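You operate a simulated robot arm through the tools that you are given. There is no shell and no other tool. Be economical: measure what you need, move in short steps, check, and stop when the job is done.

You run a simulated two-armed robot. Do the job below in one go: nothing can be reset, and whatever is moved stays where it is left.

## Task
Work out 3 times 2.30 on the adding machine.
Fine: clear the old total first; use the repeat switch and leave it on.

Only the result counts: the job must be done as asked and must still hold three seconds after the hand-in. Knocking over, shifting, dropping, spilling or breaking anything else fails it.

## Robot
Two 7-joint arms with two-finger grippers on one trunk, on a base that drives. Base frame: it is fixed to the floor where the robot stands at the start and does not move with it; the origin is under the middle of the robot, x ahead of it, y to its left, z up; the surface under the hand at the start is at about z = 0.74. Lengths are in m, angles in rad, forces in N, time in s.
The left shoulder is at the start at [0.06, 0.123, 0.945], the right one opposite. With the tool pointing down near the work surface each hand reaches from about 0.32 to 0.78 m from the robot's upright axis, wherever it stands, measured 20 degrees to its own side. Places, roughly: repeat switch [0.6, 0, 0.8]. Payload 1.47 kg a hand.
Tool frame (each hand has its own): the origin (TCP) lies between the finger pads and is the grasp point; the fingertips stand 0.016 m ahead of it; z points along the fingers, y is the line along which they close. Largest opening 0.087 m; the body of the gripper starts 0.055 m behind the TCP.
Orientation is that of the tool frame in the base frame, as a unit quaternion [x, y, z, w]. With the fingers straight down and closing along the base's y, the tool's x points along the base's -x, its y along +y and its z along -z.

## Interface
- The arms move only by the tool nudge_tool. It takes "left_series", "right_series" or both (then of equal length, played together; a hand with none holds still); each is one flat list of numbers, 7 for each row, row after row: the shift along the base's x, y, z in m, then the turn, a rotation vector about the base's x, y, z in rad, then the closure, from 0 (fully open) to 1 (shut). In form: [x, y, z, rx, ry, rz, fingers, x, y, z, rx, ry, rz, fingers, ...]. A call has 1 to 20 rows; each row is the pose to reach, as a shift and turn from the pose commanded when the call began. Rows are played at 5 a second. More than 0.05 m and 0.15 rad between two rows, or a gripper value outside its range, and nothing of the call is played. A pose out of reach is approached as far as the arm can. The call stops where the force on the tool passes 90 N (or 10 N more than at its start, if that is more) or the arm is blocked; 0.2 s more then pass. Each finger travels about 0.153 m/s and halts on what it meets, pressing with about 28 N; the grip force reading is that of the motor and also rises with nothing between the fingers. The clock runs only during rows and for 0.2 s after the last one: add rows that repeat a pose to give the fingers time. The reply holds the time, the measured pose of the TCP, the force on the tool along the base axes, the opening and the grip force, in the units named above and with some noise, with the torque about the TCP (base axes, N m) and any sound that the robot's microphone picked up.
- Cameras (640 x 400 px; columns grow to the right, rows downward): "scene" is now at [0.092, -0.0106, 1.5075]; the picture's right is [-0.13, -0.99, 0.00], its down [-0.69, 0.09, -0.72] and it looks along [0.71, -0.09, -0.70] (base axes); focal length 259 px, centre (320, 200). "left" rides on the left gripper at [0.073, -0.012, -0.09] in its tool frame; the picture's right is [0.16, 0.99, 0.00], its down [-0.72, 0.12, -0.68] and it looks along [-0.67, 0.11, 0.73] (tool axes); focal length 247 px, centre (320, 200). "right" rides on the right gripper at [0.073, 0.012, -0.089] in its tool frame; the picture's right is [-0.16, 0.99, 0.00], its down [-0.72, -0.12, -0.68] and it looks along [-0.67, -0.11, 0.73] (tool axes); focal length 247 px, centre (320, 200). There is no depth. A picture from a camera that has moved, and an enlarged one, comes with that camera's place and axes in the base frame and with its lens.
- snapshot(camera): a new picture of that camera. No time passes.
- slide_trunk(by): slides the trunk up (or, below 0, down) by that many m; the arms and the scene camera ride with it, the base frame stays. It gives what a move gives, with no picture.
- base_move(legs): drives the robot by 1 to 6 legs, each [ahead, left, turn to the left] in m, m and rad, along the robot's own axes; the way and the turn of a leg run together, so that a leg with both is an arc; at most 1.5 m and 3.142 rad a leg. The arms and the cameras ride along, it lands a little off, and it stops where it bumps. It gives what a move gives.
- turn_head(pan, tilt): turns the head with the scene camera to pan (to the left, within 2.094 rad either way) and tilt (down, from -0.506 to 1.204), counted from straight ahead of the robot. It gives what a move gives.
- enlarge(camera, box): a new picture of the part [left, top, right, bottom] of that camera's present view, enlarged. No time passes.
- job_done(): hands the job in; it is judged then, once.

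Work in short steps. Places have to be worked out from the pictures, the camera data and where the tool is seen: move nearer, look again, correct. Check each grasp and each placing, and mend what went wrong. You have 120 turns and 100 pictures in all, those below and enlarged ones among them. Open the grippers and draw the arms clear of the work before you hand the job in, unless the task says otherwise; then end with one line.

The tools are called after "Call:" by a JSON object that holds its "op" and its "data". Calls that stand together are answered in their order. nudge_tool: Moves the arms, as the interface text tells. Its arguments: {"type":"object","properties":{"left_series":{"type":"array"},"right_series":{"type":"array"}},"required":[]} The other tools are called the same way: slide_trunk (by) slides the trunk up or down; base_move (legs) drives the base; turn_head (pan, tilt) turns the head that bears the scene camera; snapshot (camera) takes a picture; enlarge (camera, box) takes an enlarged picture of a part of a camera's view; job_done () hands the job in.

At the start:

```text
time: 0.0
left_ee_pos: [0.5135, 0.2149, 1.1212]
left_tool_rot: [0.0, 1.0, 0.0, 0.0]
left_force: [-0.6, 0.4, -0.2]
left_torque: [0.0, -0.01, 0.0]
left_opening: 0.087
left_gripper_force: 0.0
right_ee_pos: [0.4442, -0.2142, 1.1407]
right_tool_rot: [0.0, 1.0, 0.001, -0.001]
right_force: [0.7, -0.3, -0.7]
right_torque: [0.0, 0.01, 0.0]
right_opening: 0.087
right_gripper_force: 0.0
trunk travel left (down, up): [-0.1, 0.13]
robot x, y, heading: [-0.0015, 0.0014, -0.001]
head pan, tilt: [-0.127, 0.771]
```

scene: 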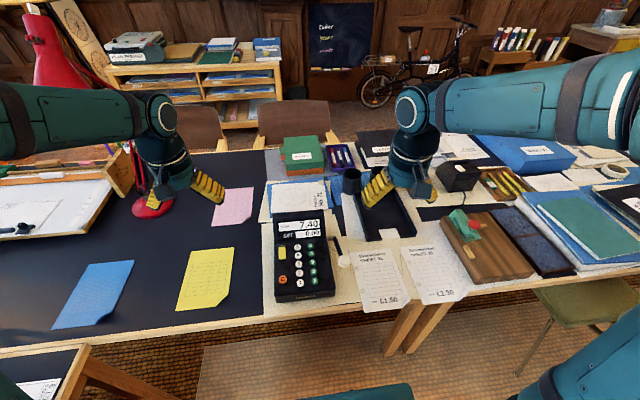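
right: 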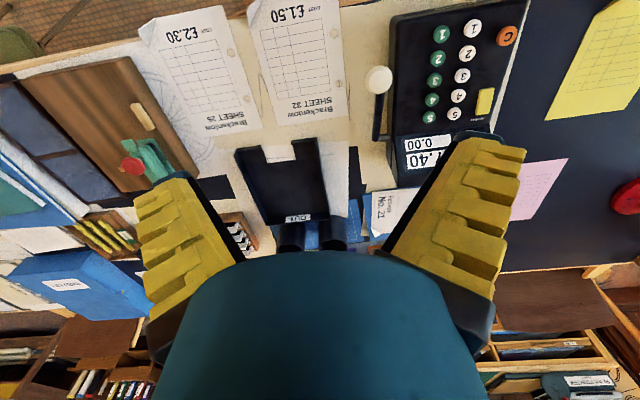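
left: 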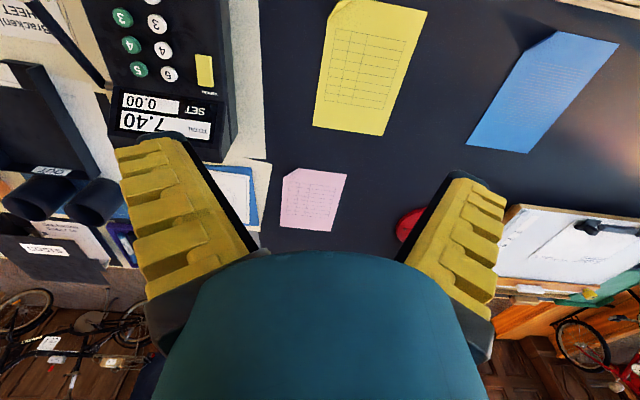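

The adding machine shows total 7.40, set 0.00. I look closer at it from the scene camera.

Call:
{"op": "enlarge", "data": {"camera": "scene", "box": [260, 200, 370, 310]}}

Call:
{"op": "enlarge", "data": {"camera": "right", "box": [350, 0, 550, 190]}}

```text
3.64 times, centred on (315, 255) of scene
camera zoom: at [0.092, -0.0106, 1.5075], right [-0.13, -0.99, 0.0], down [-0.69, 0.09, -0.72], along [0.71, -0.09, -0.7], focal length 942 px, centre (338, 0)
```

zoom: 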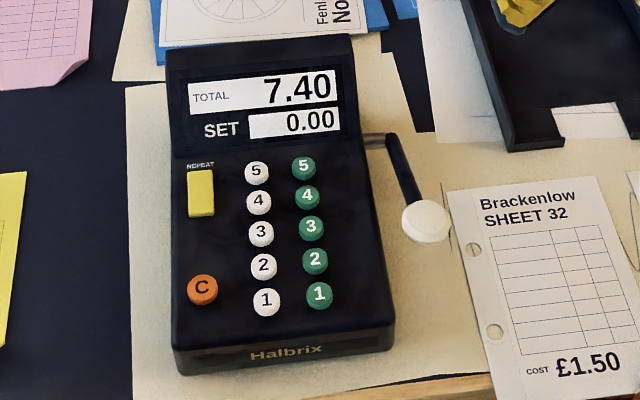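

```text
2.11 times, centred on (450, 95) of right
camera zoom: at [0.3717, -0.2026, 1.2301], right [0.16, 0.99, 0.0], down [0.72, -0.12, 0.68], along [0.67, -0.11, -0.73], focal length 520 px, centre (46, 421)
```

zoom: 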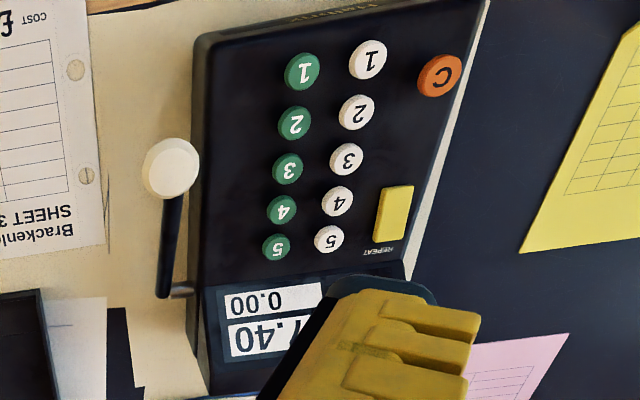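

The keys lie roughly at x 0.47–0.6, y −0.04–0.05, z ≈ 0.8, spaced ~3 cm in x. I shut the right gripper, turn it 90° so it is narrow along x, bring it above the keys and move the left arm out of the way.

Call:
{"op": "nudge_tool", "data": {"right_series": [0.005, 0.0175, -0.0125, 0, 0, 0.1309, 1, 0.01, 0.035, -0.025, 0, 0, 0.2618, 1, 0.015, 0.0525, -0.0375, 0, 0, 0.3927, 1, 0.02, 0.07, -0.05, 0, 0, 0.5236, 1, 0.025, 0.0875, -0.0625, 0, 0, 0.6545, 1, 0.03, 0.105, -0.075, 0, 0, 0.7854, 1, 0.035, 0.1225, -0.0875, 0, 0, 0.9163, 1, 0.04, 0.14, -0.1, 0, 0, 1.0472, 1, 0.045, 0.1575, -0.1125, 0, 0, 1.1781, 1, 0.05, 0.175, -0.125, 0, 0, 1.309, 1, 0.055, 0.1925, -0.1375, 0, 0, 1.4399, 1, 0.06, 0.21, -0.15, 0, 0, 1.5708, 1], "left_series": [0, 0.01, 0, 0, 0, 0, 0, 0, 0.02, 0, 0, 0, 0, 0, 0, 0.03, 0, 0, 0, 0, 0, 0, 0.04, 0, 0, 0, 0, 0, 0, 0.05, 0, 0, 0, 0, 0, 0, 0.06, 0, 0, 0, 0, 0, 0, 0.07, 0, 0, 0, 0, 0, 0, 0.08, 0, 0, 0, 0, 0, 0, 0.09, 0, 0, 0, 0, 0, 0, 0.1, 0, 0, 0, 0, 0, 0, 0.11, 0, 0, 0, 0, 0, 0, 0.12, 0, 0, 0, 0, 0]}}

Call:
{"op": "snapshot", "data": {"camera": "right"}}

Call:
{"op": "snapshot", "data": {"camera": "scene"}}

```text
time: 2.6
left_ee_pos: [0.5129, 0.335, 1.12]
left_tool_rot: [0.0, 1.0, -0.001, 0.0]
left_force: [-0.3, -0.3, -0.1]
left_torque: [0.01, 0.01, -0.03]
left_opening: 0.087
left_gripper_force: 0.0
right_ee_pos: [0.5044, -0.0033, 0.9907]
right_tool_rot: [0.708, -0.706, -0.001, 0.001]
right_force: [-0.2, -0.5, 0.3]
right_torque: [-0.02, -0.01, -0.01]
right_opening: 0.0
right_gripper_force: 28.3
trunk travel left (down, up): [-0.1, 0.13]
robot x, y, heading: [-0.0049, -0.0053, 0.002]
head pan, tilt: [-0.127, 0.771]
```

```text
94 pictures are left
camera right: at [0.4931, -0.0759, 1.0795], right [-0.99, 0.15, 0.0], down [0.11, 0.72, 0.68], along [0.1, 0.67, -0.73], focal length 247 px, centre (320, 200)
```

right: 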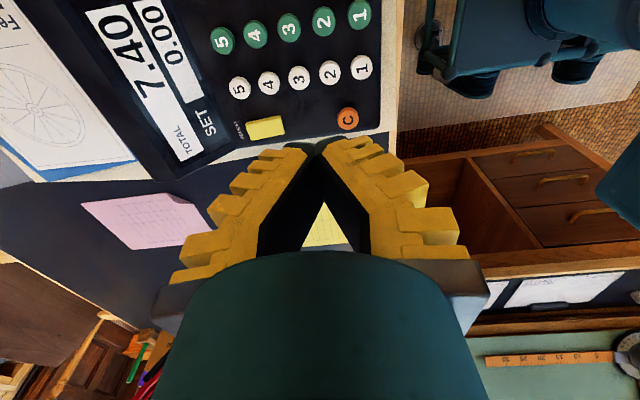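

```text
93 pictures are left
camera scene: at [0.0924, -0.0099, 1.5075], right [-0.13, -0.99, 0.0], down [-0.69, 0.09, -0.72], along [0.71, -0.09, -0.7], focal length 259 px, centre (320, 200)
```

scene: 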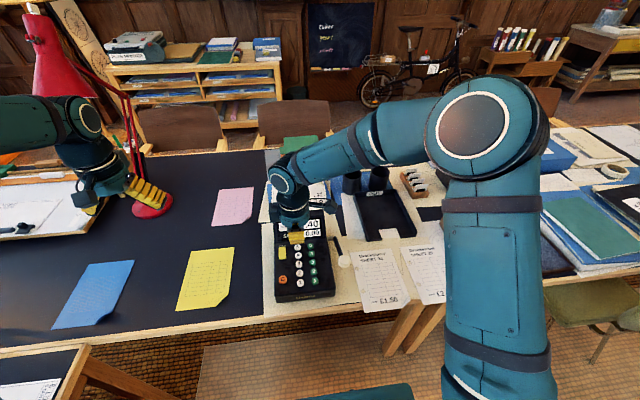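

C sits at about (0.485, 0.053). I move over it at TCP z 0.87 and look again.

Call:
{"op": "nudge_tool", "data": {"right_series": [-0.006, 0.019, -0.04, 0, 0, 0, 1, -0.012, 0.038, -0.08, 0, 0, 0, 1, -0.019, 0.056, -0.12, 0, 0, 0, 1]}}

Call:
{"op": "snapshot", "data": {"camera": "right"}}

Call:
{"op": "enlarge", "data": {"camera": "scene", "box": [260, 200, 370, 310]}}

```text
time: 3.4
left_ee_pos: [0.5137, 0.3343, 1.121]
left_tool_rot: [0.001, 1.0, 0.0, 0.0]
left_force: [0.9, -0.2, 0.6]
left_torque: [0.0, 0.0, -0.01]
left_opening: 0.0868
left_gripper_force: 0.3
right_ee_pos: [0.4853, 0.0539, 0.8704]
right_tool_rot: [0.708, -0.707, 0.0, 0.0]
right_force: [-0.2, -0.1, 0.2]
right_torque: [0.02, 0.0, 0.01]
right_opening: 0.0
right_gripper_force: 27.7
trunk travel left (down, up): [-0.1, 0.13]
robot x, y, heading: [0.0009, 0.0011, 0.006]
head pan, tilt: [-0.127, 0.771]
```

```text
92 pictures are left
camera right: at [0.4742, -0.019, 0.9588], right [-0.99, 0.16, 0.0], down [0.12, 0.72, 0.68], along [0.11, 0.67, -0.73], focal length 247 px, centre (320, 200)
```

right: 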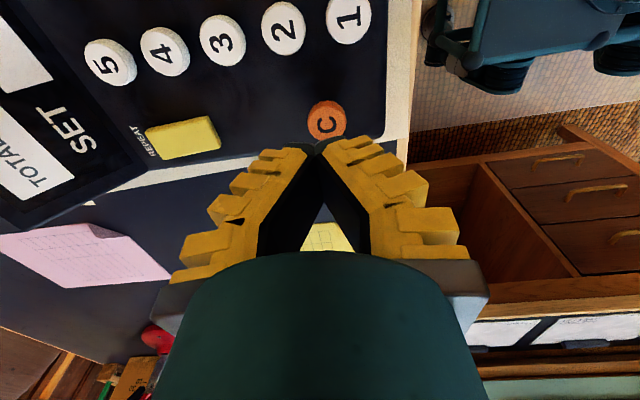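

```text
3.64 times, centred on (315, 255) of scene
camera zoom: at [0.0927, -0.0096, 1.5074], right [-0.13, -0.99, 0.0], down [-0.69, 0.09, -0.72], along [0.71, -0.09, -0.7], focal length 942 px, centre (338, 0)
```

zoom: 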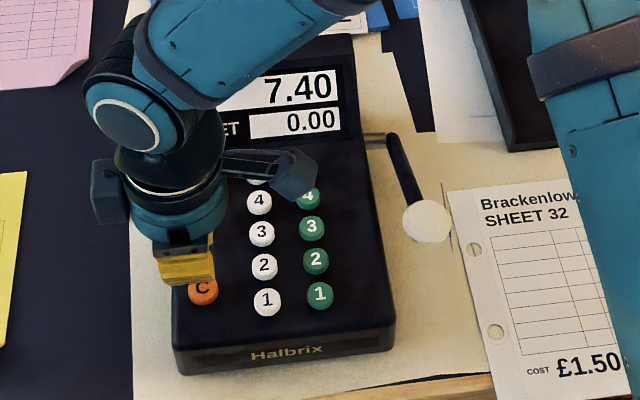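

Triangulation puts C at about (0.483, 0.051), top near z 0.81. I descend to just touch and watch the force and sound.

Call:
{"op": "nudge_tool", "data": {"right_series": [-0.002, -0.003, -0.02, 0, 0, 0, 1, -0.002, -0.003, -0.035, 0, 0, 0, 1, -0.002, -0.003, -0.04, 0, 0, 0, 1, -0.002, -0.003, -0.044, 0, 0, 0, 1]}}

Call:
{"op": "snapshot", "data": {"camera": "right"}}

```text
time: 4.4
left_ee_pos: [0.5128, 0.3343, 1.121]
left_tool_rot: [0.0, 1.0, -0.001, 0.0]
left_force: [-0.5, -0.1, 0.4]
left_torque: [0.0, 0.01, 0.0]
left_opening: 0.0869
left_gripper_force: 0.0
right_ee_pos: [0.4833, 0.0485, 0.8265]
right_tool_rot: [-0.707, 0.707, 0.0, 0.001]
right_force: [0.0, -0.5, 5.0]
right_torque: [-0.01, 0.04, 0.03]
right_opening: 0.006
right_gripper_force: 28.5
trunk travel left (down, up): [-0.1, 0.13]
robot x, y, heading: [0.0022, 0.0023, 0.0]
head pan, tilt: [-0.127, 0.771]
heard: click
```

```text
90 pictures are left
camera right: at [0.472, -0.0245, 0.9158], right [-0.99, 0.16, 0.0], down [0.12, 0.72, 0.68], along [0.11, 0.67, -0.73], focal length 247 px, centre (320, 200)
```

right: 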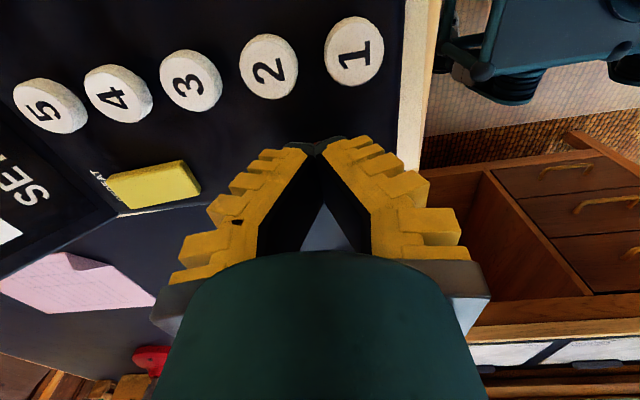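

A click was heard at 5 N. I raise 4 cm and read the display.

Call:
{"op": "nudge_tool", "data": {"right_series": [0, 0, 0.02, 0, 0, 0, 1, 0, 0, 0.045, 0, 0, 0, 1]}}

Call:
{"op": "enlarge", "data": {"camera": "scene", "box": [260, 200, 370, 310]}}

```text
time: 5.0
left_ee_pos: [0.5131, 0.3333, 1.1216]
left_tool_rot: [0.001, 1.0, 0.0, 0.001]
left_force: [-0.1, -0.2, -0.1]
left_torque: [-0.03, -0.01, 0.04]
left_opening: 0.087
left_gripper_force: 0.1
right_ee_pos: [0.4826, 0.0488, 0.8714]
right_tool_rot: [0.707, -0.707, -0.001, 0.0]
right_force: [0.5, 0.0, -0.3]
right_torque: [-0.02, 0.05, -0.01]
right_opening: 0.0
right_gripper_force: 27.9
trunk travel left (down, up): [-0.1, 0.13]
robot x, y, heading: [0.0002, 0.0003, 0.006]
head pan, tilt: [-0.127, 0.771]
```

```text
3.64 times, centred on (315, 255) of scene
camera zoom: at [0.0917, -0.0106, 1.5075], right [-0.13, -0.99, 0.0], down [-0.69, 0.09, -0.72], along [0.71, -0.09, -0.7], focal length 942 px, centre (338, 0)
```

zoom: 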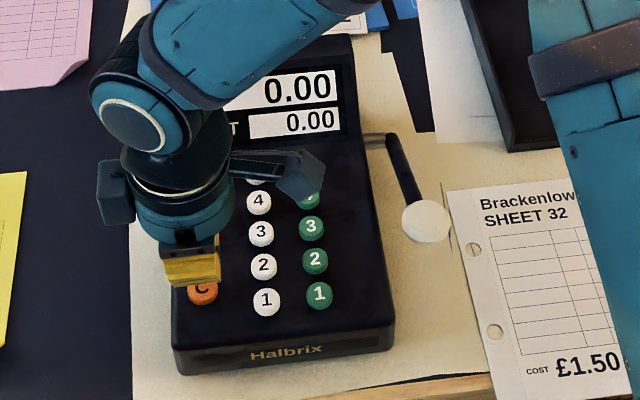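

Total is now 0.00. Next the repeat switch, at about (0.579, 0.048): I move over it with z 0.89 and look.

Call:
{"op": "nudge_tool", "data": {"right_series": [0.03, 0, 0.02, 0, 0, 0, 1, 0.06, -0.02, 0.02, 0, 0, 0, 1, 0.08, -0.03, 0.02, 0, 0, 0, 1]}}

Call:
{"op": "snapshot", "data": {"camera": "right"}}

Call:
{"op": "enlarge", "data": {"camera": "left", "box": [0, 0, 240, 200]}}

```text
time: 5.8
left_ee_pos: [0.5137, 0.3336, 1.1215]
left_tool_rot: [0.0, 1.0, 0.0, 0.0]
left_force: [0.7, 0.4, 0.5]
left_torque: [0.01, -0.03, 0.0]
left_opening: 0.087
left_gripper_force: 0.3
right_ee_pos: [0.5641, 0.0175, 0.8941]
right_tool_rot: [0.707, -0.707, -0.001, 0.001]
right_force: [0.0, 0.3, -0.3]
right_torque: [0.05, -0.02, -0.04]
right_opening: 0.0
right_gripper_force: 28.4
trunk travel left (down, up): [-0.1, 0.13]
robot x, y, heading: [-0.0017, -0.0004, -0.003]
head pan, tilt: [-0.127, 0.771]
```

```text
88 pictures are left
camera right: at [0.5529, -0.0554, 0.9833], right [-0.99, 0.16, 0.0], down [0.12, 0.72, 0.68], along [0.11, 0.67, -0.73], focal length 247 px, centre (320, 200)
```

right: 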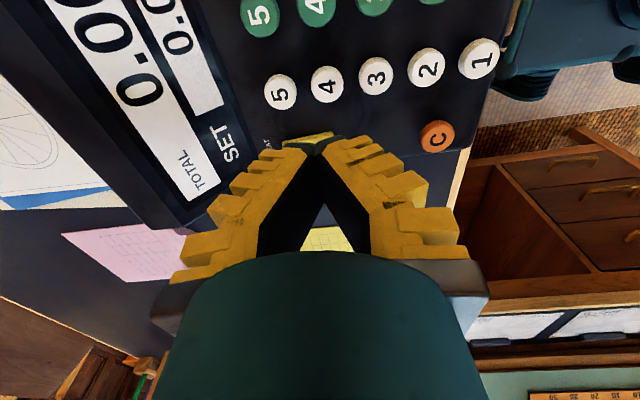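

```text
2.00 times, centred on (120, 100) of left
camera zoom: at [0.4419, 0.322, 1.2107], right [-0.16, 0.99, 0.0], down [0.72, 0.12, 0.68], along [0.67, 0.11, -0.73], focal length 494 px, centre (720, 400)
```

zoom: 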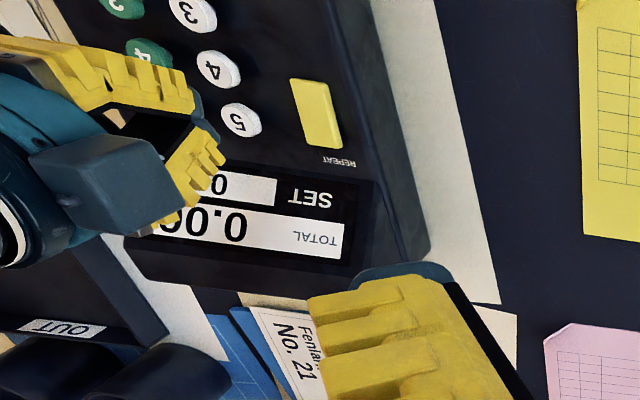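

The left camera agrees: the switch is at (0.578, 0.048). I zoom on it to see which way it works.

Call:
{"op": "enlarge", "data": {"camera": "left", "box": [125, 20, 195, 90]}}

```text
5.71 times, centred on (160, 55) of left
camera zoom: at [0.4419, 0.322, 1.2107], right [-0.16, 0.99, 0.0], down [0.72, 0.12, 0.68], along [0.67, 0.11, -0.73], focal length 1411 px, centre (1234, 1029)
```

zoom: 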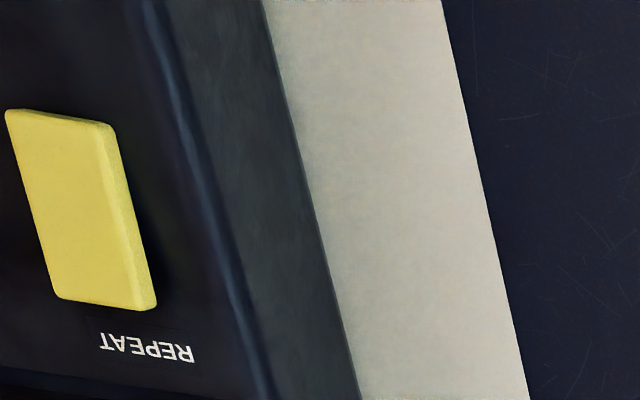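

It looks like a rocker with the far end (by the "REPEAT" label) raised. I press that end gently at about (0.589, 0.048).

Call:
{"op": "nudge_tool", "data": {"right_series": [0.025, 0.03, 0, 0, 0, 0, 1, 0.025, 0.03, -0.03, 0, 0, 0, 1, 0.025, 0.03, -0.055, 0, 0, 0, 1, 0.025, 0.03, -0.06, 0, 0, 0, 1, 0.025, 0.03, -0.064, 0, 0, 0, 1]}}

Call:
{"op": "enlarge", "data": {"camera": "left", "box": [75, 0, 215, 90]}}

```text
time: 7.0
left_ee_pos: [0.5125, 0.3343, 1.1213]
left_tool_rot: [0.0, 1.0, -0.001, 0.0]
left_force: [0.6, -0.5, -0.5]
left_torque: [-0.01, -0.01, 0.0]
left_opening: 0.0871
left_gripper_force: 0.0
right_ee_pos: [0.5886, 0.0486, 0.829]
right_tool_rot: [-0.707, 0.708, 0.001, 0.0]
right_force: [0.5, -0.3, 0.7]
right_torque: [-0.02, -0.03, -0.02]
right_opening: 0.0
right_gripper_force: 28.4
trunk travel left (down, up): [-0.1, 0.13]
robot x, y, heading: [-0.0029, 0.0022, -0.004]
head pan, tilt: [-0.127, 0.771]
```

```text
4.44 times, centred on (145, 45) of left
camera zoom: at [0.4419, 0.3221, 1.2108], right [-0.16, 0.99, 0.0], down [0.72, 0.12, 0.68], along [0.67, 0.11, -0.73], focal length 1098 px, centre (1098, 889)
```

zoom: 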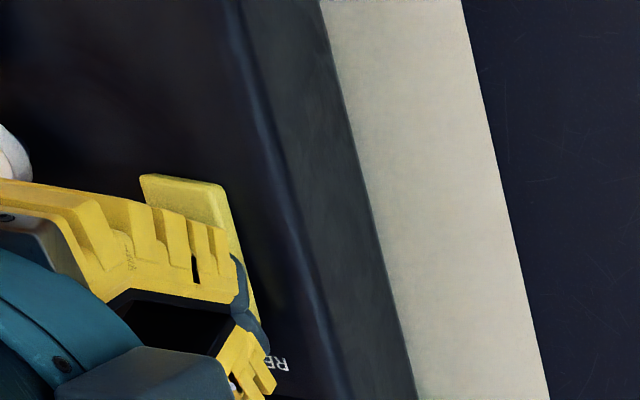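

No contact yet (0.7 N), the finger is right above the far end. I go a few mm further.

Call:
{"op": "nudge_tool", "data": {"right_series": [0, 0, -0.003, 0, 0, 0, 1, 0, 0, -0.006, 0, 0, 0, 1]}}

Call:
{"op": "enlarge", "data": {"camera": "left", "box": [75, 0, 215, 90]}}

```text
time: 7.6
left_ee_pos: [0.5111, 0.3335, 1.1224]
left_tool_rot: [0.0, 1.0, 0.0, 0.001]
left_force: [-0.6, 0.0, 0.0]
left_torque: [-0.03, -0.01, -0.03]
left_opening: 0.087
left_gripper_force: 0.0
right_ee_pos: [0.5885, 0.048, 0.8256]
right_tool_rot: [-0.707, 0.707, 0.0, 0.002]
right_force: [0.9, -5.6, 22.2]
right_torque: [-0.07, 0.25, 0.17]
right_opening: 0.0
right_gripper_force: 28.5
trunk travel left (down, up): [-0.1, 0.13]
robot x, y, heading: [-0.001, -0.0005, -0.001]
head pan, tilt: [-0.127, 0.771]
```

```text
4.44 times, centred on (145, 45) of left
camera zoom: at [0.4405, 0.3213, 1.2118], right [-0.16, 0.99, 0.0], down [0.72, 0.12, 0.68], along [0.67, 0.11, -0.73], focal length 1098 px, centre (1098, 889)
```

zoom: 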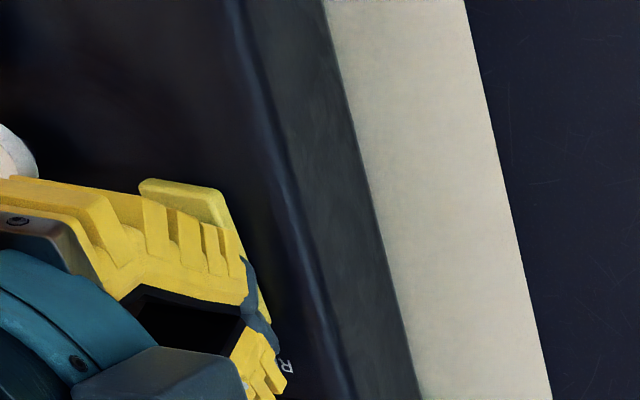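

22 N without a click: this end doesn't give, at least here. I lift and look whether anything changed.

Call:
{"op": "nudge_tool", "data": {"right_series": [0, 0, 0.03, 0, 0, 0, 1, 0, -0.03, 0.06, 0, 0, 0, 1, -0.01, -0.07, 0.06, 0, 0, 0, 1]}}

Call:
{"op": "enlarge", "data": {"camera": "left", "box": [125, 20, 195, 90]}}

Call:
{"op": "snapshot", "data": {"camera": "right"}}

```text
time: 8.4
left_ee_pos: [0.513, 0.3328, 1.1223]
left_tool_rot: [0.0, 1.0, 0.001, 0.0]
left_force: [-0.2, 0.5, -0.6]
left_torque: [0.02, -0.01, -0.02]
left_opening: 0.0869
left_gripper_force: 0.1
right_ee_pos: [0.5761, -0.019, 0.8845]
right_tool_rot: [0.708, -0.707, -0.001, 0.0]
right_force: [0.3, -0.1, -0.4]
right_torque: [0.01, 0.01, 0.03]
right_opening: 0.0001
right_gripper_force: 27.7
trunk travel left (down, up): [-0.1, 0.13]
robot x, y, heading: [-0.0002, 0.0019, -0.006]
head pan, tilt: [-0.127, 0.771]
```

```text
5.71 times, centred on (160, 55) of left
camera zoom: at [0.4414, 0.3214, 1.2111], right [-0.16, 0.99, 0.0], down [0.72, 0.12, 0.68], along [0.67, 0.11, -0.73], focal length 1411 px, centre (1234, 1029)
```

zoom: 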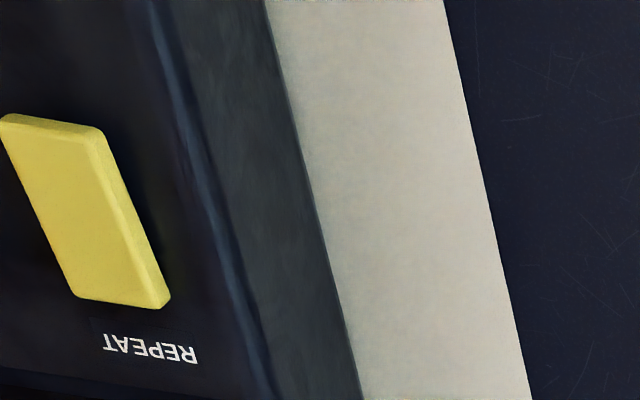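

```text
82 pictures are left
camera right: at [0.5649, -0.0933, 0.9741], right [-0.99, 0.16, 0.0], down [0.12, 0.72, 0.68], along [0.11, 0.67, -0.73], focal length 247 px, centre (320, 200)
```

right: 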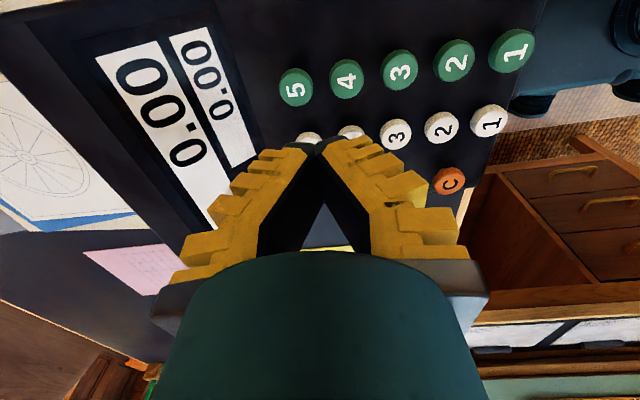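

The rocker has tipped: the near end is now the raised one. Next white 2 at about (0.497, 0.001): I go over it and press down carefully.

Call:
{"op": "nudge_tool", "data": {"right_series": [-0.04, 0.01, 0, 0, 0, 0, 1, -0.08, 0.0195, 0, 0, 0, 0, 1, -0.08, 0.0195, -0.03, 0, 0, 0, 1, -0.08, 0.0195, -0.05, 0, 0, 0, 1]}}

Call:
{"op": "enlarge", "data": {"camera": "left", "box": [0, 0, 200, 120]}}

Call:
{"op": "enlarge", "data": {"camera": "scene", "box": [260, 200, 370, 310]}}

Call:
{"op": "snapshot", "data": {"camera": "right"}}

```text
time: 9.4
left_ee_pos: [0.5125, 0.3328, 1.1214]
left_tool_rot: [-0.001, 1.0, 0.0, 0.0]
left_force: [-0.1, 0.3, 0.2]
left_torque: [0.0, -0.01, 0.02]
left_opening: 0.0867
left_gripper_force: 0.1
right_ee_pos: [0.4982, -0.0014, 0.8319]
right_tool_rot: [-0.707, 0.707, 0.001, 0.0]
right_force: [-0.6, 0.2, 0.8]
right_torque: [0.0, 0.0, 0.0]
right_opening: 0.0
right_gripper_force: 28.3
trunk travel left (down, up): [-0.1, 0.13]
robot x, y, heading: [0.0, 0.0032, 0.002]
head pan, tilt: [-0.127, 0.771]
```

```text
3.20 times, centred on (100, 60) of left
camera zoom: at [0.4415, 0.3221, 1.2109], right [-0.16, 0.99, 0.0], down [0.72, 0.12, 0.68], along [0.67, 0.11, -0.73], focal length 790 px, centre (1024, 648)
```

zoom: 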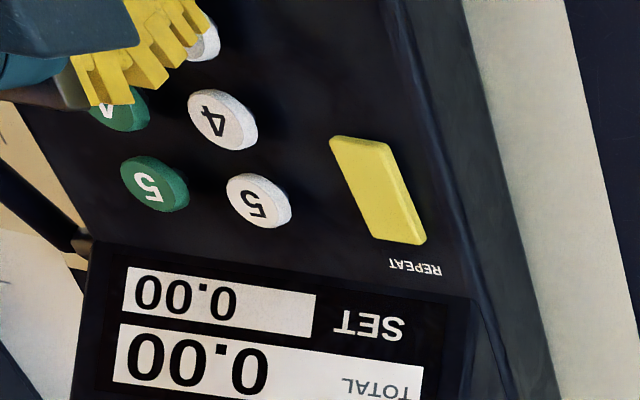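

```text
3.64 times, centred on (315, 255) of scene
camera zoom: at [0.0917, -0.0105, 1.5075], right [-0.13, -0.99, 0.0], down [-0.69, 0.09, -0.72], along [0.71, -0.09, -0.7], focal length 942 px, centre (338, 0)
```

zoom: 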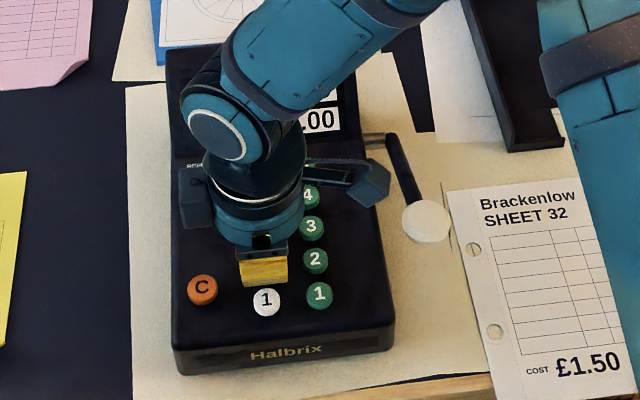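

```text
79 pictures are left
camera right: at [0.487, -0.0745, 0.9212], right [-0.99, 0.16, 0.0], down [0.12, 0.72, 0.68], along [0.11, 0.67, -0.73], focal length 247 px, centre (320, 200)
```

right: 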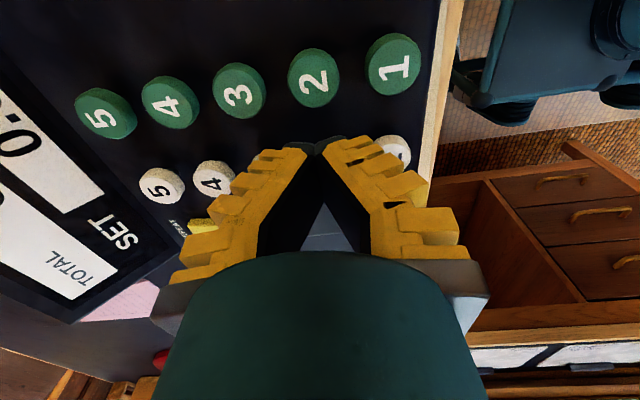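

The finger is over white 2. I press a further 6 mm, then lift back.

Call:
{"op": "nudge_tool", "data": {"right_series": [-0.001, 0.002, -0.003, 0, 0, 0, 1, -0.001, 0.002, -0.006, 0, 0, 0, 1]}}

Call:
{"op": "enlarge", "data": {"camera": "left", "box": [0, 0, 200, 120]}}

```text
time: 10.0
left_ee_pos: [0.5122, 0.3331, 1.122]
left_tool_rot: [0.0, 1.0, 0.001, 0.001]
left_force: [-0.3, -1.0, 0.3]
left_torque: [0.02, -0.01, -0.01]
left_opening: 0.0872
left_gripper_force: 0.1
right_ee_pos: [0.4971, 0.0007, 0.8264]
right_tool_rot: [-0.707, 0.707, 0.0, 0.0]
right_force: [-0.8, -2.3, 9.4]
right_torque: [-0.06, 0.0, 0.0]
right_opening: 0.0001
right_gripper_force: 28.3
trunk travel left (down, up): [-0.1, 0.13]
robot x, y, heading: [0.0, -0.0012, -0.0]
head pan, tilt: [-0.127, 0.771]
heard: click, click
```

```text
3.20 times, centred on (100, 60) of left
camera zoom: at [0.4413, 0.3217, 1.2112], right [-0.16, 0.99, 0.0], down [0.72, 0.12, 0.68], along [0.67, 0.11, -0.73], focal length 790 px, centre (1024, 648)
```

zoom: 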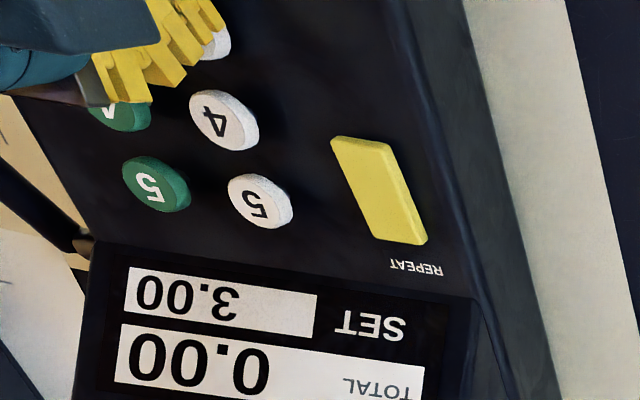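

SET shows 3.00 with two clicks: a neighbouring key was touched too. I lift and look at how the closed tips compare with the keys.

Call:
{"op": "nudge_tool", "data": {"right_series": [0, 0, 0.02, 0, 0, 0, 1, 0, 0, 0.05, 0, 0, 0, 1]}}

Call:
{"op": "enlarge", "data": {"camera": "right", "box": [220, 50, 420, 200]}}

Call:
{"op": "enlarge", "data": {"camera": "left", "box": [0, 0, 200, 120]}}

```text
time: 10.6
left_ee_pos: [0.5127, 0.3342, 1.1211]
left_tool_rot: [0.0, 1.0, -0.001, 0.0]
left_force: [0.5, 0.4, 0.4]
left_torque: [-0.02, -0.04, -0.05]
left_opening: 0.087
left_gripper_force: 0.1
right_ee_pos: [0.4972, -0.0003, 0.8756]
right_tool_rot: [0.707, -0.707, -0.001, 0.001]
right_force: [-0.5, -0.2, 0.5]
right_torque: [-0.01, 0.03, -0.02]
right_opening: 0.0001
right_gripper_force: 28.4
trunk travel left (down, up): [-0.1, 0.13]
robot x, y, heading: [-0.0005, -0.0047, -0.001]
head pan, tilt: [-0.127, 0.771]
```

```text
2.67 times, centred on (320, 125) of right
camera zoom: at [0.486, -0.0723, 0.9655], right [-0.99, 0.16, 0.0], down [0.12, 0.72, 0.68], along [0.11, 0.67, -0.73], focal length 659 px, centre (320, 400)
```

zoom: 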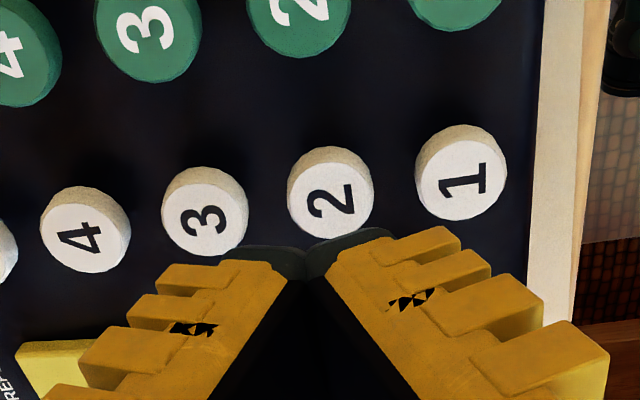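

```text
3.20 times, centred on (100, 60) of left
camera zoom: at [0.4414, 0.3219, 1.211], right [-0.16, 0.99, 0.0], down [0.72, 0.12, 0.68], along [0.67, 0.11, -0.73], focal length 790 px, centre (1024, 648)
```

zoom: 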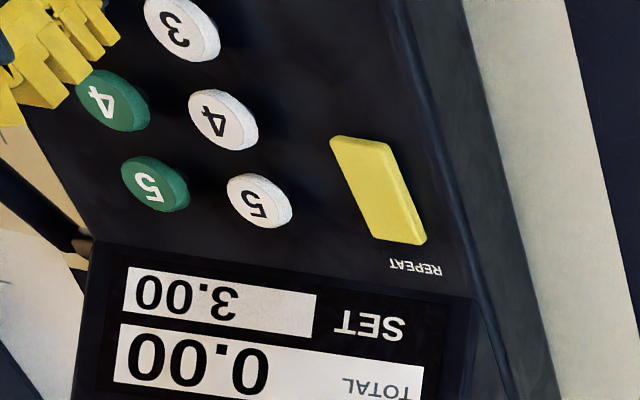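

The closed tips plus the ridged backs are too broad between keys. I open the gripper and use only the far finger (about 14 mm thick), with the near finger hanging off the machine's front.

Call:
{"op": "nudge_tool", "data": {"right_series": [-0.02, 0, 0.01, 0, 0, 0, 0.5, -0.0545, 0, 0.01, 0, 0, 0, 0, -0.0545, 0, 0, 0, 0, 0, 0, -0.0545, 0, -0.02, 0, 0, 0, 0, -0.0545, 0, -0.035, 0, 0, 0, 0]}}

Call:
{"op": "snapshot", "data": {"camera": "right"}}

Call:
{"op": "enlarge", "data": {"camera": "scene", "box": [260, 200, 370, 310]}}

```text
time: 11.8
left_ee_pos: [0.5122, 0.3337, 1.1212]
left_tool_rot: [0.0, 1.0, 0.0, 0.001]
left_force: [-0.6, 0.5, 0.2]
left_torque: [0.01, 0.0, 0.0]
left_opening: 0.0869
left_gripper_force: 0.0
right_ee_pos: [0.4418, 0.0007, 0.8426]
right_tool_rot: [-0.706, 0.708, 0.0, 0.0]
right_force: [1.0, -0.5, 0.1]
right_torque: [-0.02, -0.01, -0.02]
right_opening: 0.0869
right_gripper_force: 0.0
trunk travel left (down, up): [-0.1, 0.13]
robot x, y, heading: [-0.0033, 0.0011, -0.002]
head pan, tilt: [-0.127, 0.771]
```

```text
75 pictures are left
camera right: at [0.4311, -0.0719, 0.9316], right [-0.99, 0.16, 0.0], down [0.12, 0.72, 0.68], along [0.11, 0.67, -0.73], focal length 247 px, centre (320, 200)
```

right: 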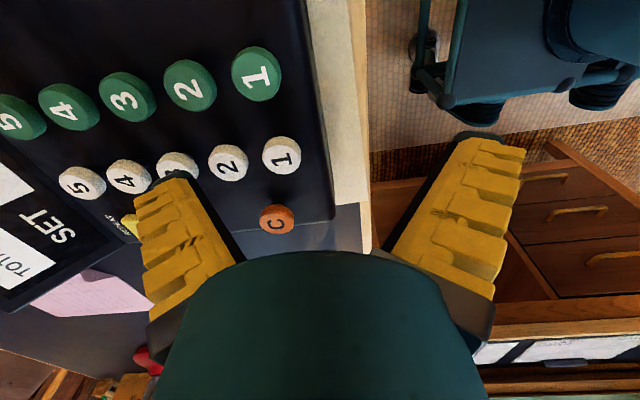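

```text
3.64 times, centred on (315, 255) of scene
camera zoom: at [0.0922, -0.0106, 1.5075], right [-0.13, -0.99, 0.0], down [-0.69, 0.09, -0.72], along [0.71, -0.09, -0.7], focal length 942 px, centre (338, 0)
```

zoom: 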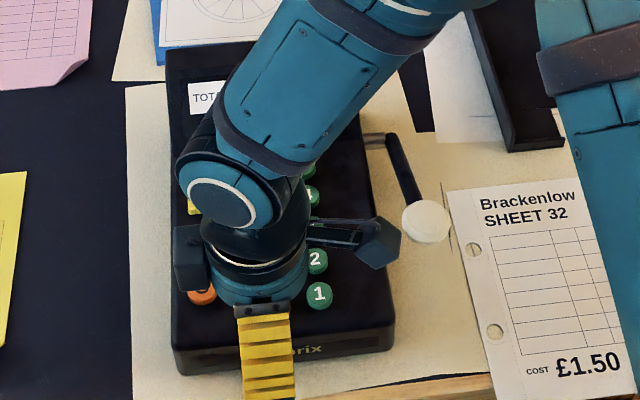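

The far finger's place relative to the keys is unclear here; I zoom in on it.

Call:
{"op": "enlarge", "data": {"camera": "right", "box": [90, 110, 310, 260]}}

Call:
{"op": "enlarge", "data": {"camera": "left", "box": [0, 0, 200, 120]}}

```text
2.67 times, centred on (200, 185) of right
camera zoom: at [0.4311, -0.0719, 0.9316], right [-0.99, 0.16, 0.0], down [0.12, 0.72, 0.68], along [0.11, 0.67, -0.73], focal length 659 px, centre (640, 240)
```

zoom: 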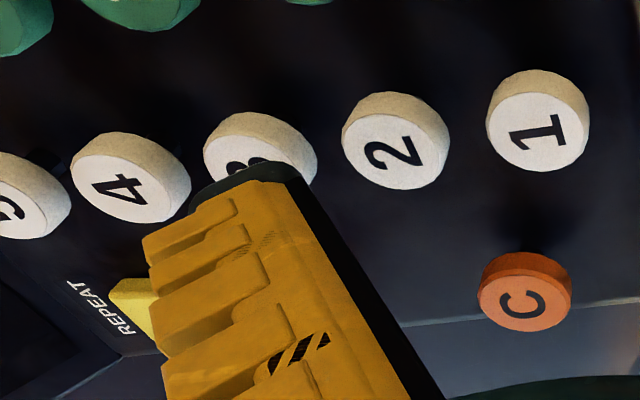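

```text
3.20 times, centred on (100, 60) of left
camera zoom: at [0.442, 0.322, 1.2107], right [-0.16, 0.99, 0.0], down [0.72, 0.12, 0.68], along [0.67, 0.11, -0.73], focal length 790 px, centre (1024, 648)
```

zoom: 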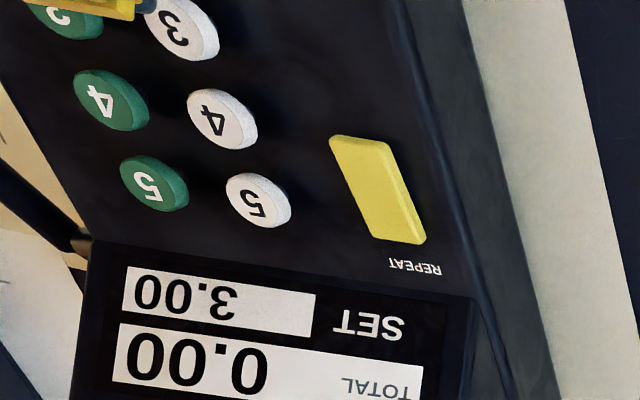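

Both cameras show the opened finger leans outward, its tip spanning x ≈ 0.502–0.520. I shift −9 mm so the tip's inner edge lands on key 2 and lower to just above it.

Call:
{"op": "nudge_tool", "data": {"right_series": [-0.009, 0, 0, 0, 0, 0, 0, -0.009, 0, -0.011, 0, 0, 0, 0]}}

Call:
{"op": "enlarge", "data": {"camera": "right", "box": [90, 80, 310, 230]}}

```text
time: 12.4
left_ee_pos: [0.5128, 0.334, 1.1203]
left_tool_rot: [-0.001, 1.0, 0.0, 0.0]
left_force: [0.3, 0.3, 0.0]
left_torque: [0.01, 0.02, 0.0]
left_opening: 0.0871
left_gripper_force: 0.0
right_ee_pos: [0.4346, -0.0007, 0.8306]
right_tool_rot: [-0.707, 0.707, 0.001, 0.0]
right_force: [0.7, -0.3, 0.0]
right_torque: [0.0, -0.01, -0.04]
right_opening: 0.0872
right_gripper_force: 0.0
trunk travel left (down, up): [-0.1, 0.13]
robot x, y, heading: [-0.0022, -0.0004, -0.003]
head pan, tilt: [-0.127, 0.771]
```

```text
2.67 times, centred on (200, 155) of right
camera zoom: at [0.4229, -0.0726, 0.9199], right [-0.99, 0.16, 0.0], down [0.12, 0.72, 0.68], along [0.11, 0.67, -0.73], focal length 659 px, centre (640, 320)
```

zoom: 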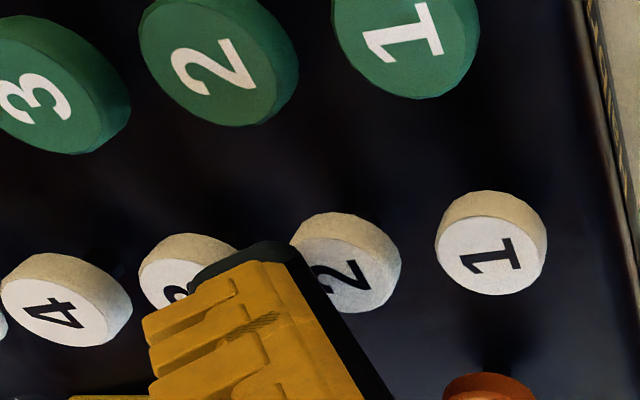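

Tip now spans about x 0.496–0.517; I shift another −9 mm to centre it on key 2 (0.4965).

Call:
{"op": "nudge_tool", "data": {"right_series": [-0.009, 0, 0, 0, 0, 0, 0, -0.009, 0.001, 0, 0, 0, 0, 0]}}

Call:
{"op": "enlarge", "data": {"camera": "right", "box": [90, 80, 310, 230]}}

Call:
{"op": "enlarge", "data": {"camera": "left", "box": [0, 0, 200, 120]}}

```text
time: 13.0
left_ee_pos: [0.5142, 0.3339, 1.1214]
left_tool_rot: [0.0, 1.0, 0.0, 0.001]
left_force: [-0.1, -1.0, -0.9]
left_torque: [0.0, -0.01, 0.03]
left_opening: 0.0871
left_gripper_force: 0.1
right_ee_pos: [0.4246, 0.0002, 0.8306]
right_tool_rot: [-0.707, 0.707, 0.0, 0.0]
right_force: [-0.3, 0.5, -0.8]
right_torque: [0.02, 0.02, -0.01]
right_opening: 0.0871
right_gripper_force: 0.1
trunk travel left (down, up): [-0.1, 0.13]
robot x, y, heading: [0.0009, 0.0013, 0.003]
head pan, tilt: [-0.127, 0.771]
```

```text
2.67 times, centred on (200, 155) of right
camera zoom: at [0.4134, -0.0716, 0.9196], right [-0.99, 0.16, 0.0], down [0.12, 0.72, 0.68], along [0.11, 0.67, -0.73], focal length 659 px, centre (640, 320)
```

zoom: 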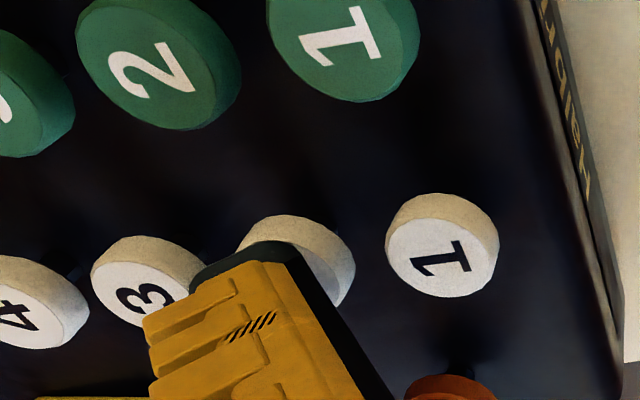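

```text
3.20 times, centred on (100, 60) of left
camera zoom: at [0.4419, 0.322, 1.2108], right [-0.16, 0.99, 0.0], down [0.72, 0.12, 0.68], along [0.67, 0.11, -0.73], focal length 790 px, centre (1024, 648)
```

zoom: 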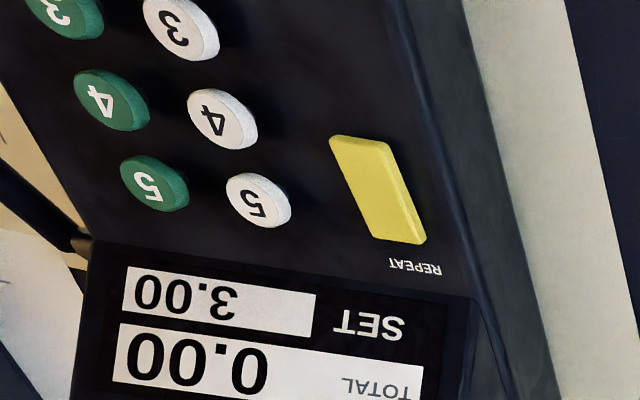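

The tip is now right over key 2. I press in small steps.

Call:
{"op": "nudge_tool", "data": {"right_series": [0, 0, -0.002, 0, 0, 0, 0, 0, 0, -0.004, 0, 0, 0, 0]}}

Call:
{"op": "enlarge", "data": {"camera": "left", "box": [0, 0, 200, 120]}}

```text
time: 13.6
left_ee_pos: [0.5129, 0.3347, 1.1209]
left_tool_rot: [0.0, 1.0, 0.0, 0.001]
left_force: [-1.2, -0.1, 0.4]
left_torque: [-0.02, -0.02, -0.05]
left_opening: 0.087
left_gripper_force: 0.1
right_ee_pos: [0.4245, 0.0029, 0.826]
right_tool_rot: [-0.707, 0.707, 0.001, -0.001]
right_force: [-0.1, 0.0, -0.4]
right_torque: [-0.01, 0.02, -0.02]
right_opening: 0.087
right_gripper_force: 0.0
trunk travel left (down, up): [-0.1, 0.13]
robot x, y, heading: [-0.0013, 0.003, -0.0]
head pan, tilt: [-0.127, 0.771]
```

```text
3.20 times, centred on (100, 60) of left
camera zoom: at [0.4418, 0.322, 1.2108], right [-0.16, 0.99, 0.0], down [0.72, 0.12, 0.68], along [0.67, 0.11, -0.73], focal length 790 px, centre (1024, 648)
```

zoom: 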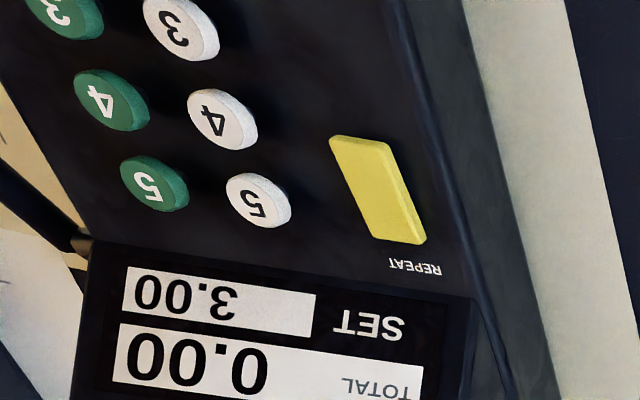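

No contact yet; the leaning tip is a little higher. I go on down in 1.5 mm steps.

Call:
{"op": "nudge_tool", "data": {"right_series": [0, -0.001, -0.0015, 0, 0, 0, 0, 0, -0.002, -0.003, 0, 0, 0, 0]}}

Call:
{"op": "enlarge", "data": {"camera": "right", "box": [90, 80, 310, 230]}}

```text
time: 14.2
left_ee_pos: [0.5125, 0.3334, 1.1211]
left_tool_rot: [0.0, 1.0, 0.001, 0.0]
left_force: [0.0, 0.7, -0.7]
left_torque: [0.03, 0.03, 0.0]
left_opening: 0.0872
left_gripper_force: 0.1
right_ee_pos: [0.4238, -0.0009, 0.8227]
right_tool_rot: [0.707, -0.707, -0.001, 0.001]
right_force: [0.0, 1.1, -0.6]
right_torque: [0.0, -0.01, 0.02]
right_opening: 0.0865
right_gripper_force: 0.0
trunk travel left (down, up): [-0.1, 0.13]
robot x, y, heading: [0.0011, 0.0006, -0.0]
head pan, tilt: [-0.127, 0.771]
```

```text
2.67 times, centred on (200, 155) of right
camera zoom: at [0.4134, -0.0736, 0.9123], right [-0.99, 0.16, 0.0], down [0.12, 0.72, 0.68], along [0.11, 0.67, -0.73], focal length 659 px, centre (640, 320)
```

zoom: 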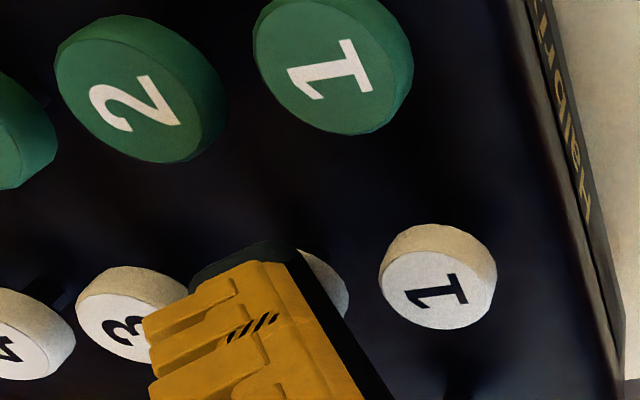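

Still no contact; I continue down with a 2 mm forward correction.

Call:
{"op": "nudge_tool", "data": {"right_series": [0.002, 0, -0.002, 0, 0, 0, 0, 0.002, 0, -0.004, 0, 0, 0, 0]}}

Call:
{"op": "enlarge", "data": {"camera": "right", "box": [90, 80, 310, 230]}}

```text
time: 14.8
left_ee_pos: [0.513, 0.335, 1.1224]
left_tool_rot: [0.0, 1.0, 0.0, 0.0]
left_force: [-0.5, 0.0, 1.0]
left_torque: [-0.02, 0.02, -0.05]
left_opening: 0.087
left_gripper_force: 0.0
right_ee_pos: [0.4264, -0.0019, 0.8195]
right_tool_rot: [0.708, -0.707, 0.001, 0.0]
right_force: [-1.3, 0.0, 1.9]
right_torque: [-0.02, -0.14, 0.02]
right_opening: 0.0872
right_gripper_force: 0.1
trunk travel left (down, up): [-0.1, 0.13]
robot x, y, heading: [0.0013, 0.0007, 0.007]
head pan, tilt: [-0.127, 0.771]
```

```text
2.67 times, centred on (200, 155) of right
camera zoom: at [0.4155, -0.0738, 0.9084], right [-0.99, 0.16, 0.0], down [0.12, 0.72, 0.68], along [0.11, 0.67, -0.73], focal length 659 px, centre (640, 320)
```

zoom: 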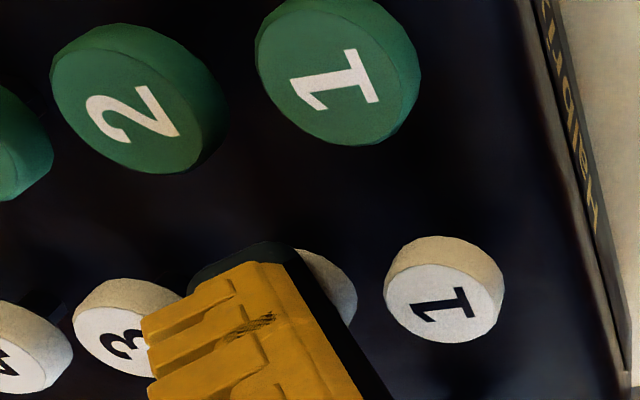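

Light contact now (1.9 N; the torque puts it ≈7 cm ahead of the TCP, i.e. x ≈ 0.497, on key 2). I press 2.5 mm more.

Call:
{"op": "nudge_tool", "data": {"right_series": [0, 0.001, -0.0025, 0, 0, 0, 0]}}

Call:
{"op": "enlarge", "data": {"camera": "left", "box": [0, 0, 200, 120]}}

```text
time: 15.2
left_ee_pos: [0.5121, 0.3343, 1.1213]
left_tool_rot: [0.0, 1.0, -0.001, 0.0]
left_force: [0.7, 0.0, -0.2]
left_torque: [-0.02, 0.0, 0.0]
left_opening: 0.0868
left_gripper_force: 0.1
right_ee_pos: [0.4269, -0.001, 0.8149]
right_tool_rot: [0.707, -0.707, 0.0, -0.001]
right_force: [0.5, -0.8, 3.4]
right_torque: [-0.02, -0.2, -0.1]
right_opening: 0.087
right_gripper_force: 0.1
trunk travel left (down, up): [-0.1, 0.13]
robot x, y, heading: [0.0011, 0.0015, 0.001]
head pan, tilt: [-0.127, 0.771]
heard: click
```

```text
3.20 times, centred on (100, 60) of left
camera zoom: at [0.4416, 0.3219, 1.2109], right [-0.16, 0.99, 0.0], down [0.72, 0.12, 0.68], along [0.67, 0.11, -0.73], focal length 790 px, centre (1024, 648)
```

zoom: 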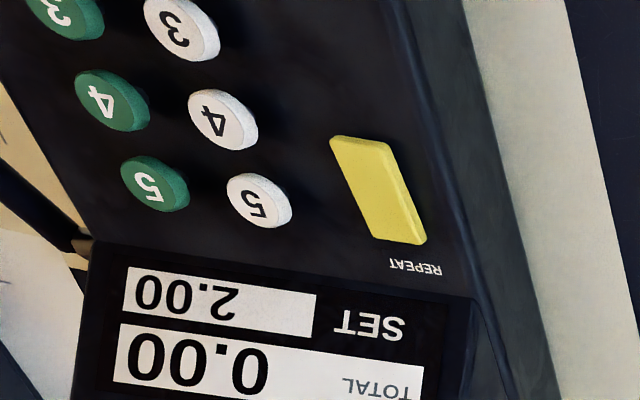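

SET is 2.00 now, as keys overwrite. Next green 3 at (0.5275, −0.0425): TCP target (0.458, −0.0425), lifting first.

Call:
{"op": "nudge_tool", "data": {"right_series": [0, 0, 0.03, 0, 0, 0, 0, 0.016, -0.02, 0.03, 0, 0, 0, 0, 0.031, -0.0415, 0.03, 0, 0, 0, 0, 0.031, -0.0415, 0.01, 0, 0, 0, 0]}}

Call:
{"op": "snapshot", "data": {"camera": "right"}}

Call:
{"op": "enlarge", "data": {"camera": "scene", "box": [260, 200, 370, 310]}}

```text
time: 16.2
left_ee_pos: [0.5141, 0.3354, 1.1206]
left_tool_rot: [-0.001, 1.0, 0.0, 0.001]
left_force: [0.5, -0.1, 0.2]
left_torque: [-0.05, 0.0, 0.0]
left_opening: 0.0867
left_gripper_force: 0.0
right_ee_pos: [0.4577, -0.0414, 0.8261]
right_tool_rot: [-0.707, 0.708, 0.0, 0.0]
right_force: [-0.2, 0.3, -0.5]
right_torque: [-0.02, -0.02, -0.02]
right_opening: 0.0868
right_gripper_force: 0.1
trunk travel left (down, up): [-0.1, 0.13]
robot x, y, heading: [-0.0008, 0.0003, 0.002]
head pan, tilt: [-0.127, 0.771]
```

```text
64 pictures are left
camera right: at [0.4471, -0.1145, 0.915], right [-0.99, 0.16, 0.0], down [0.12, 0.72, 0.68], along [0.11, 0.67, -0.73], focal length 247 px, centre (320, 200)
```

right: 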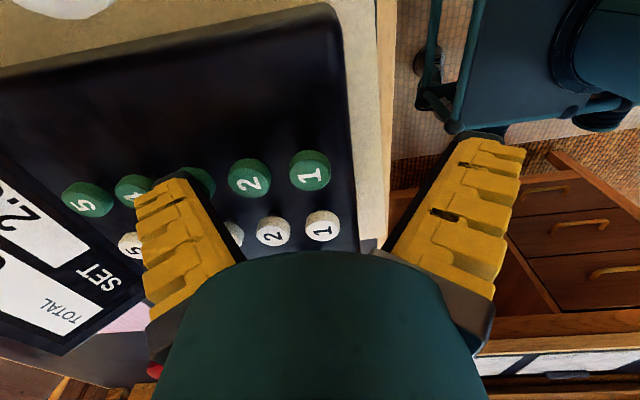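

```text
3.64 times, centred on (315, 255) of scene
camera zoom: at [0.0927, -0.01, 1.5074], right [-0.13, -0.99, 0.0], down [-0.69, 0.09, -0.72], along [0.71, -0.09, -0.7], focal length 942 px, centre (338, 0)
```

zoom: 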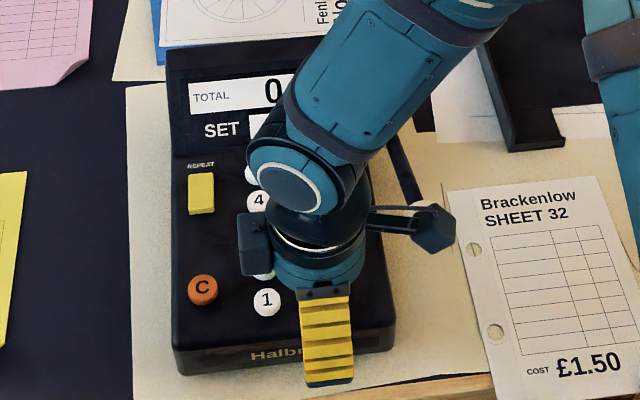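

The finger is over green 3 and the rest is clear. I press down to about TCP z 0.8165.

Call:
{"op": "nudge_tool", "data": {"right_series": [0, 0, -0.004, 0, 0, 0, 0, 0, 0, -0.007, 0, 0, 0, 0, 0, 0, -0.0095, 0, 0, 0, 0]}}

Call:
{"op": "enlarge", "data": {"camera": "left", "box": [0, 0, 200, 120]}}

```text
time: 17.0
left_ee_pos: [0.5139, 0.333, 1.1212]
left_tool_rot: [0.0, 1.0, 0.001, 0.0]
left_force: [-0.1, 0.2, 0.5]
left_torque: [0.01, -0.02, -0.04]
left_opening: 0.087
left_gripper_force: 0.1
right_ee_pos: [0.4578, -0.0411, 0.8168]
right_tool_rot: [0.707, -0.707, 0.0, 0.0]
right_force: [0.0, -0.5, 3.6]
right_torque: [0.0, -0.19, -0.03]
right_opening: 0.0872
right_gripper_force: 0.1
trunk travel left (down, up): [-0.1, 0.13]
robot x, y, heading: [0.0007, 0.0021, 0.0]
head pan, tilt: [-0.127, 0.771]
heard: click
```

```text
3.20 times, centred on (100, 60) of left
camera zoom: at [0.4417, 0.3221, 1.2109], right [-0.16, 0.99, 0.0], down [0.72, 0.12, 0.68], along [0.67, 0.11, -0.73], focal length 790 px, centre (1024, 648)
```

zoom: 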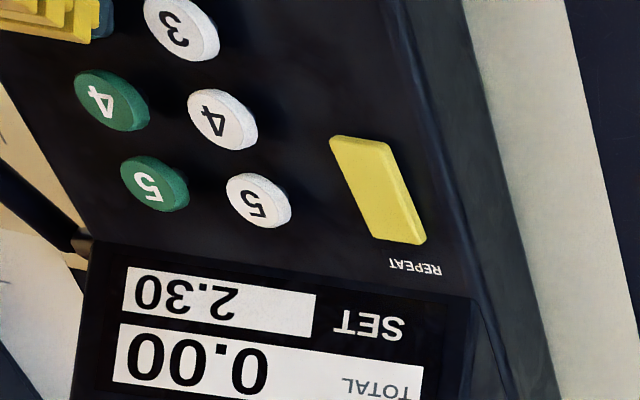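

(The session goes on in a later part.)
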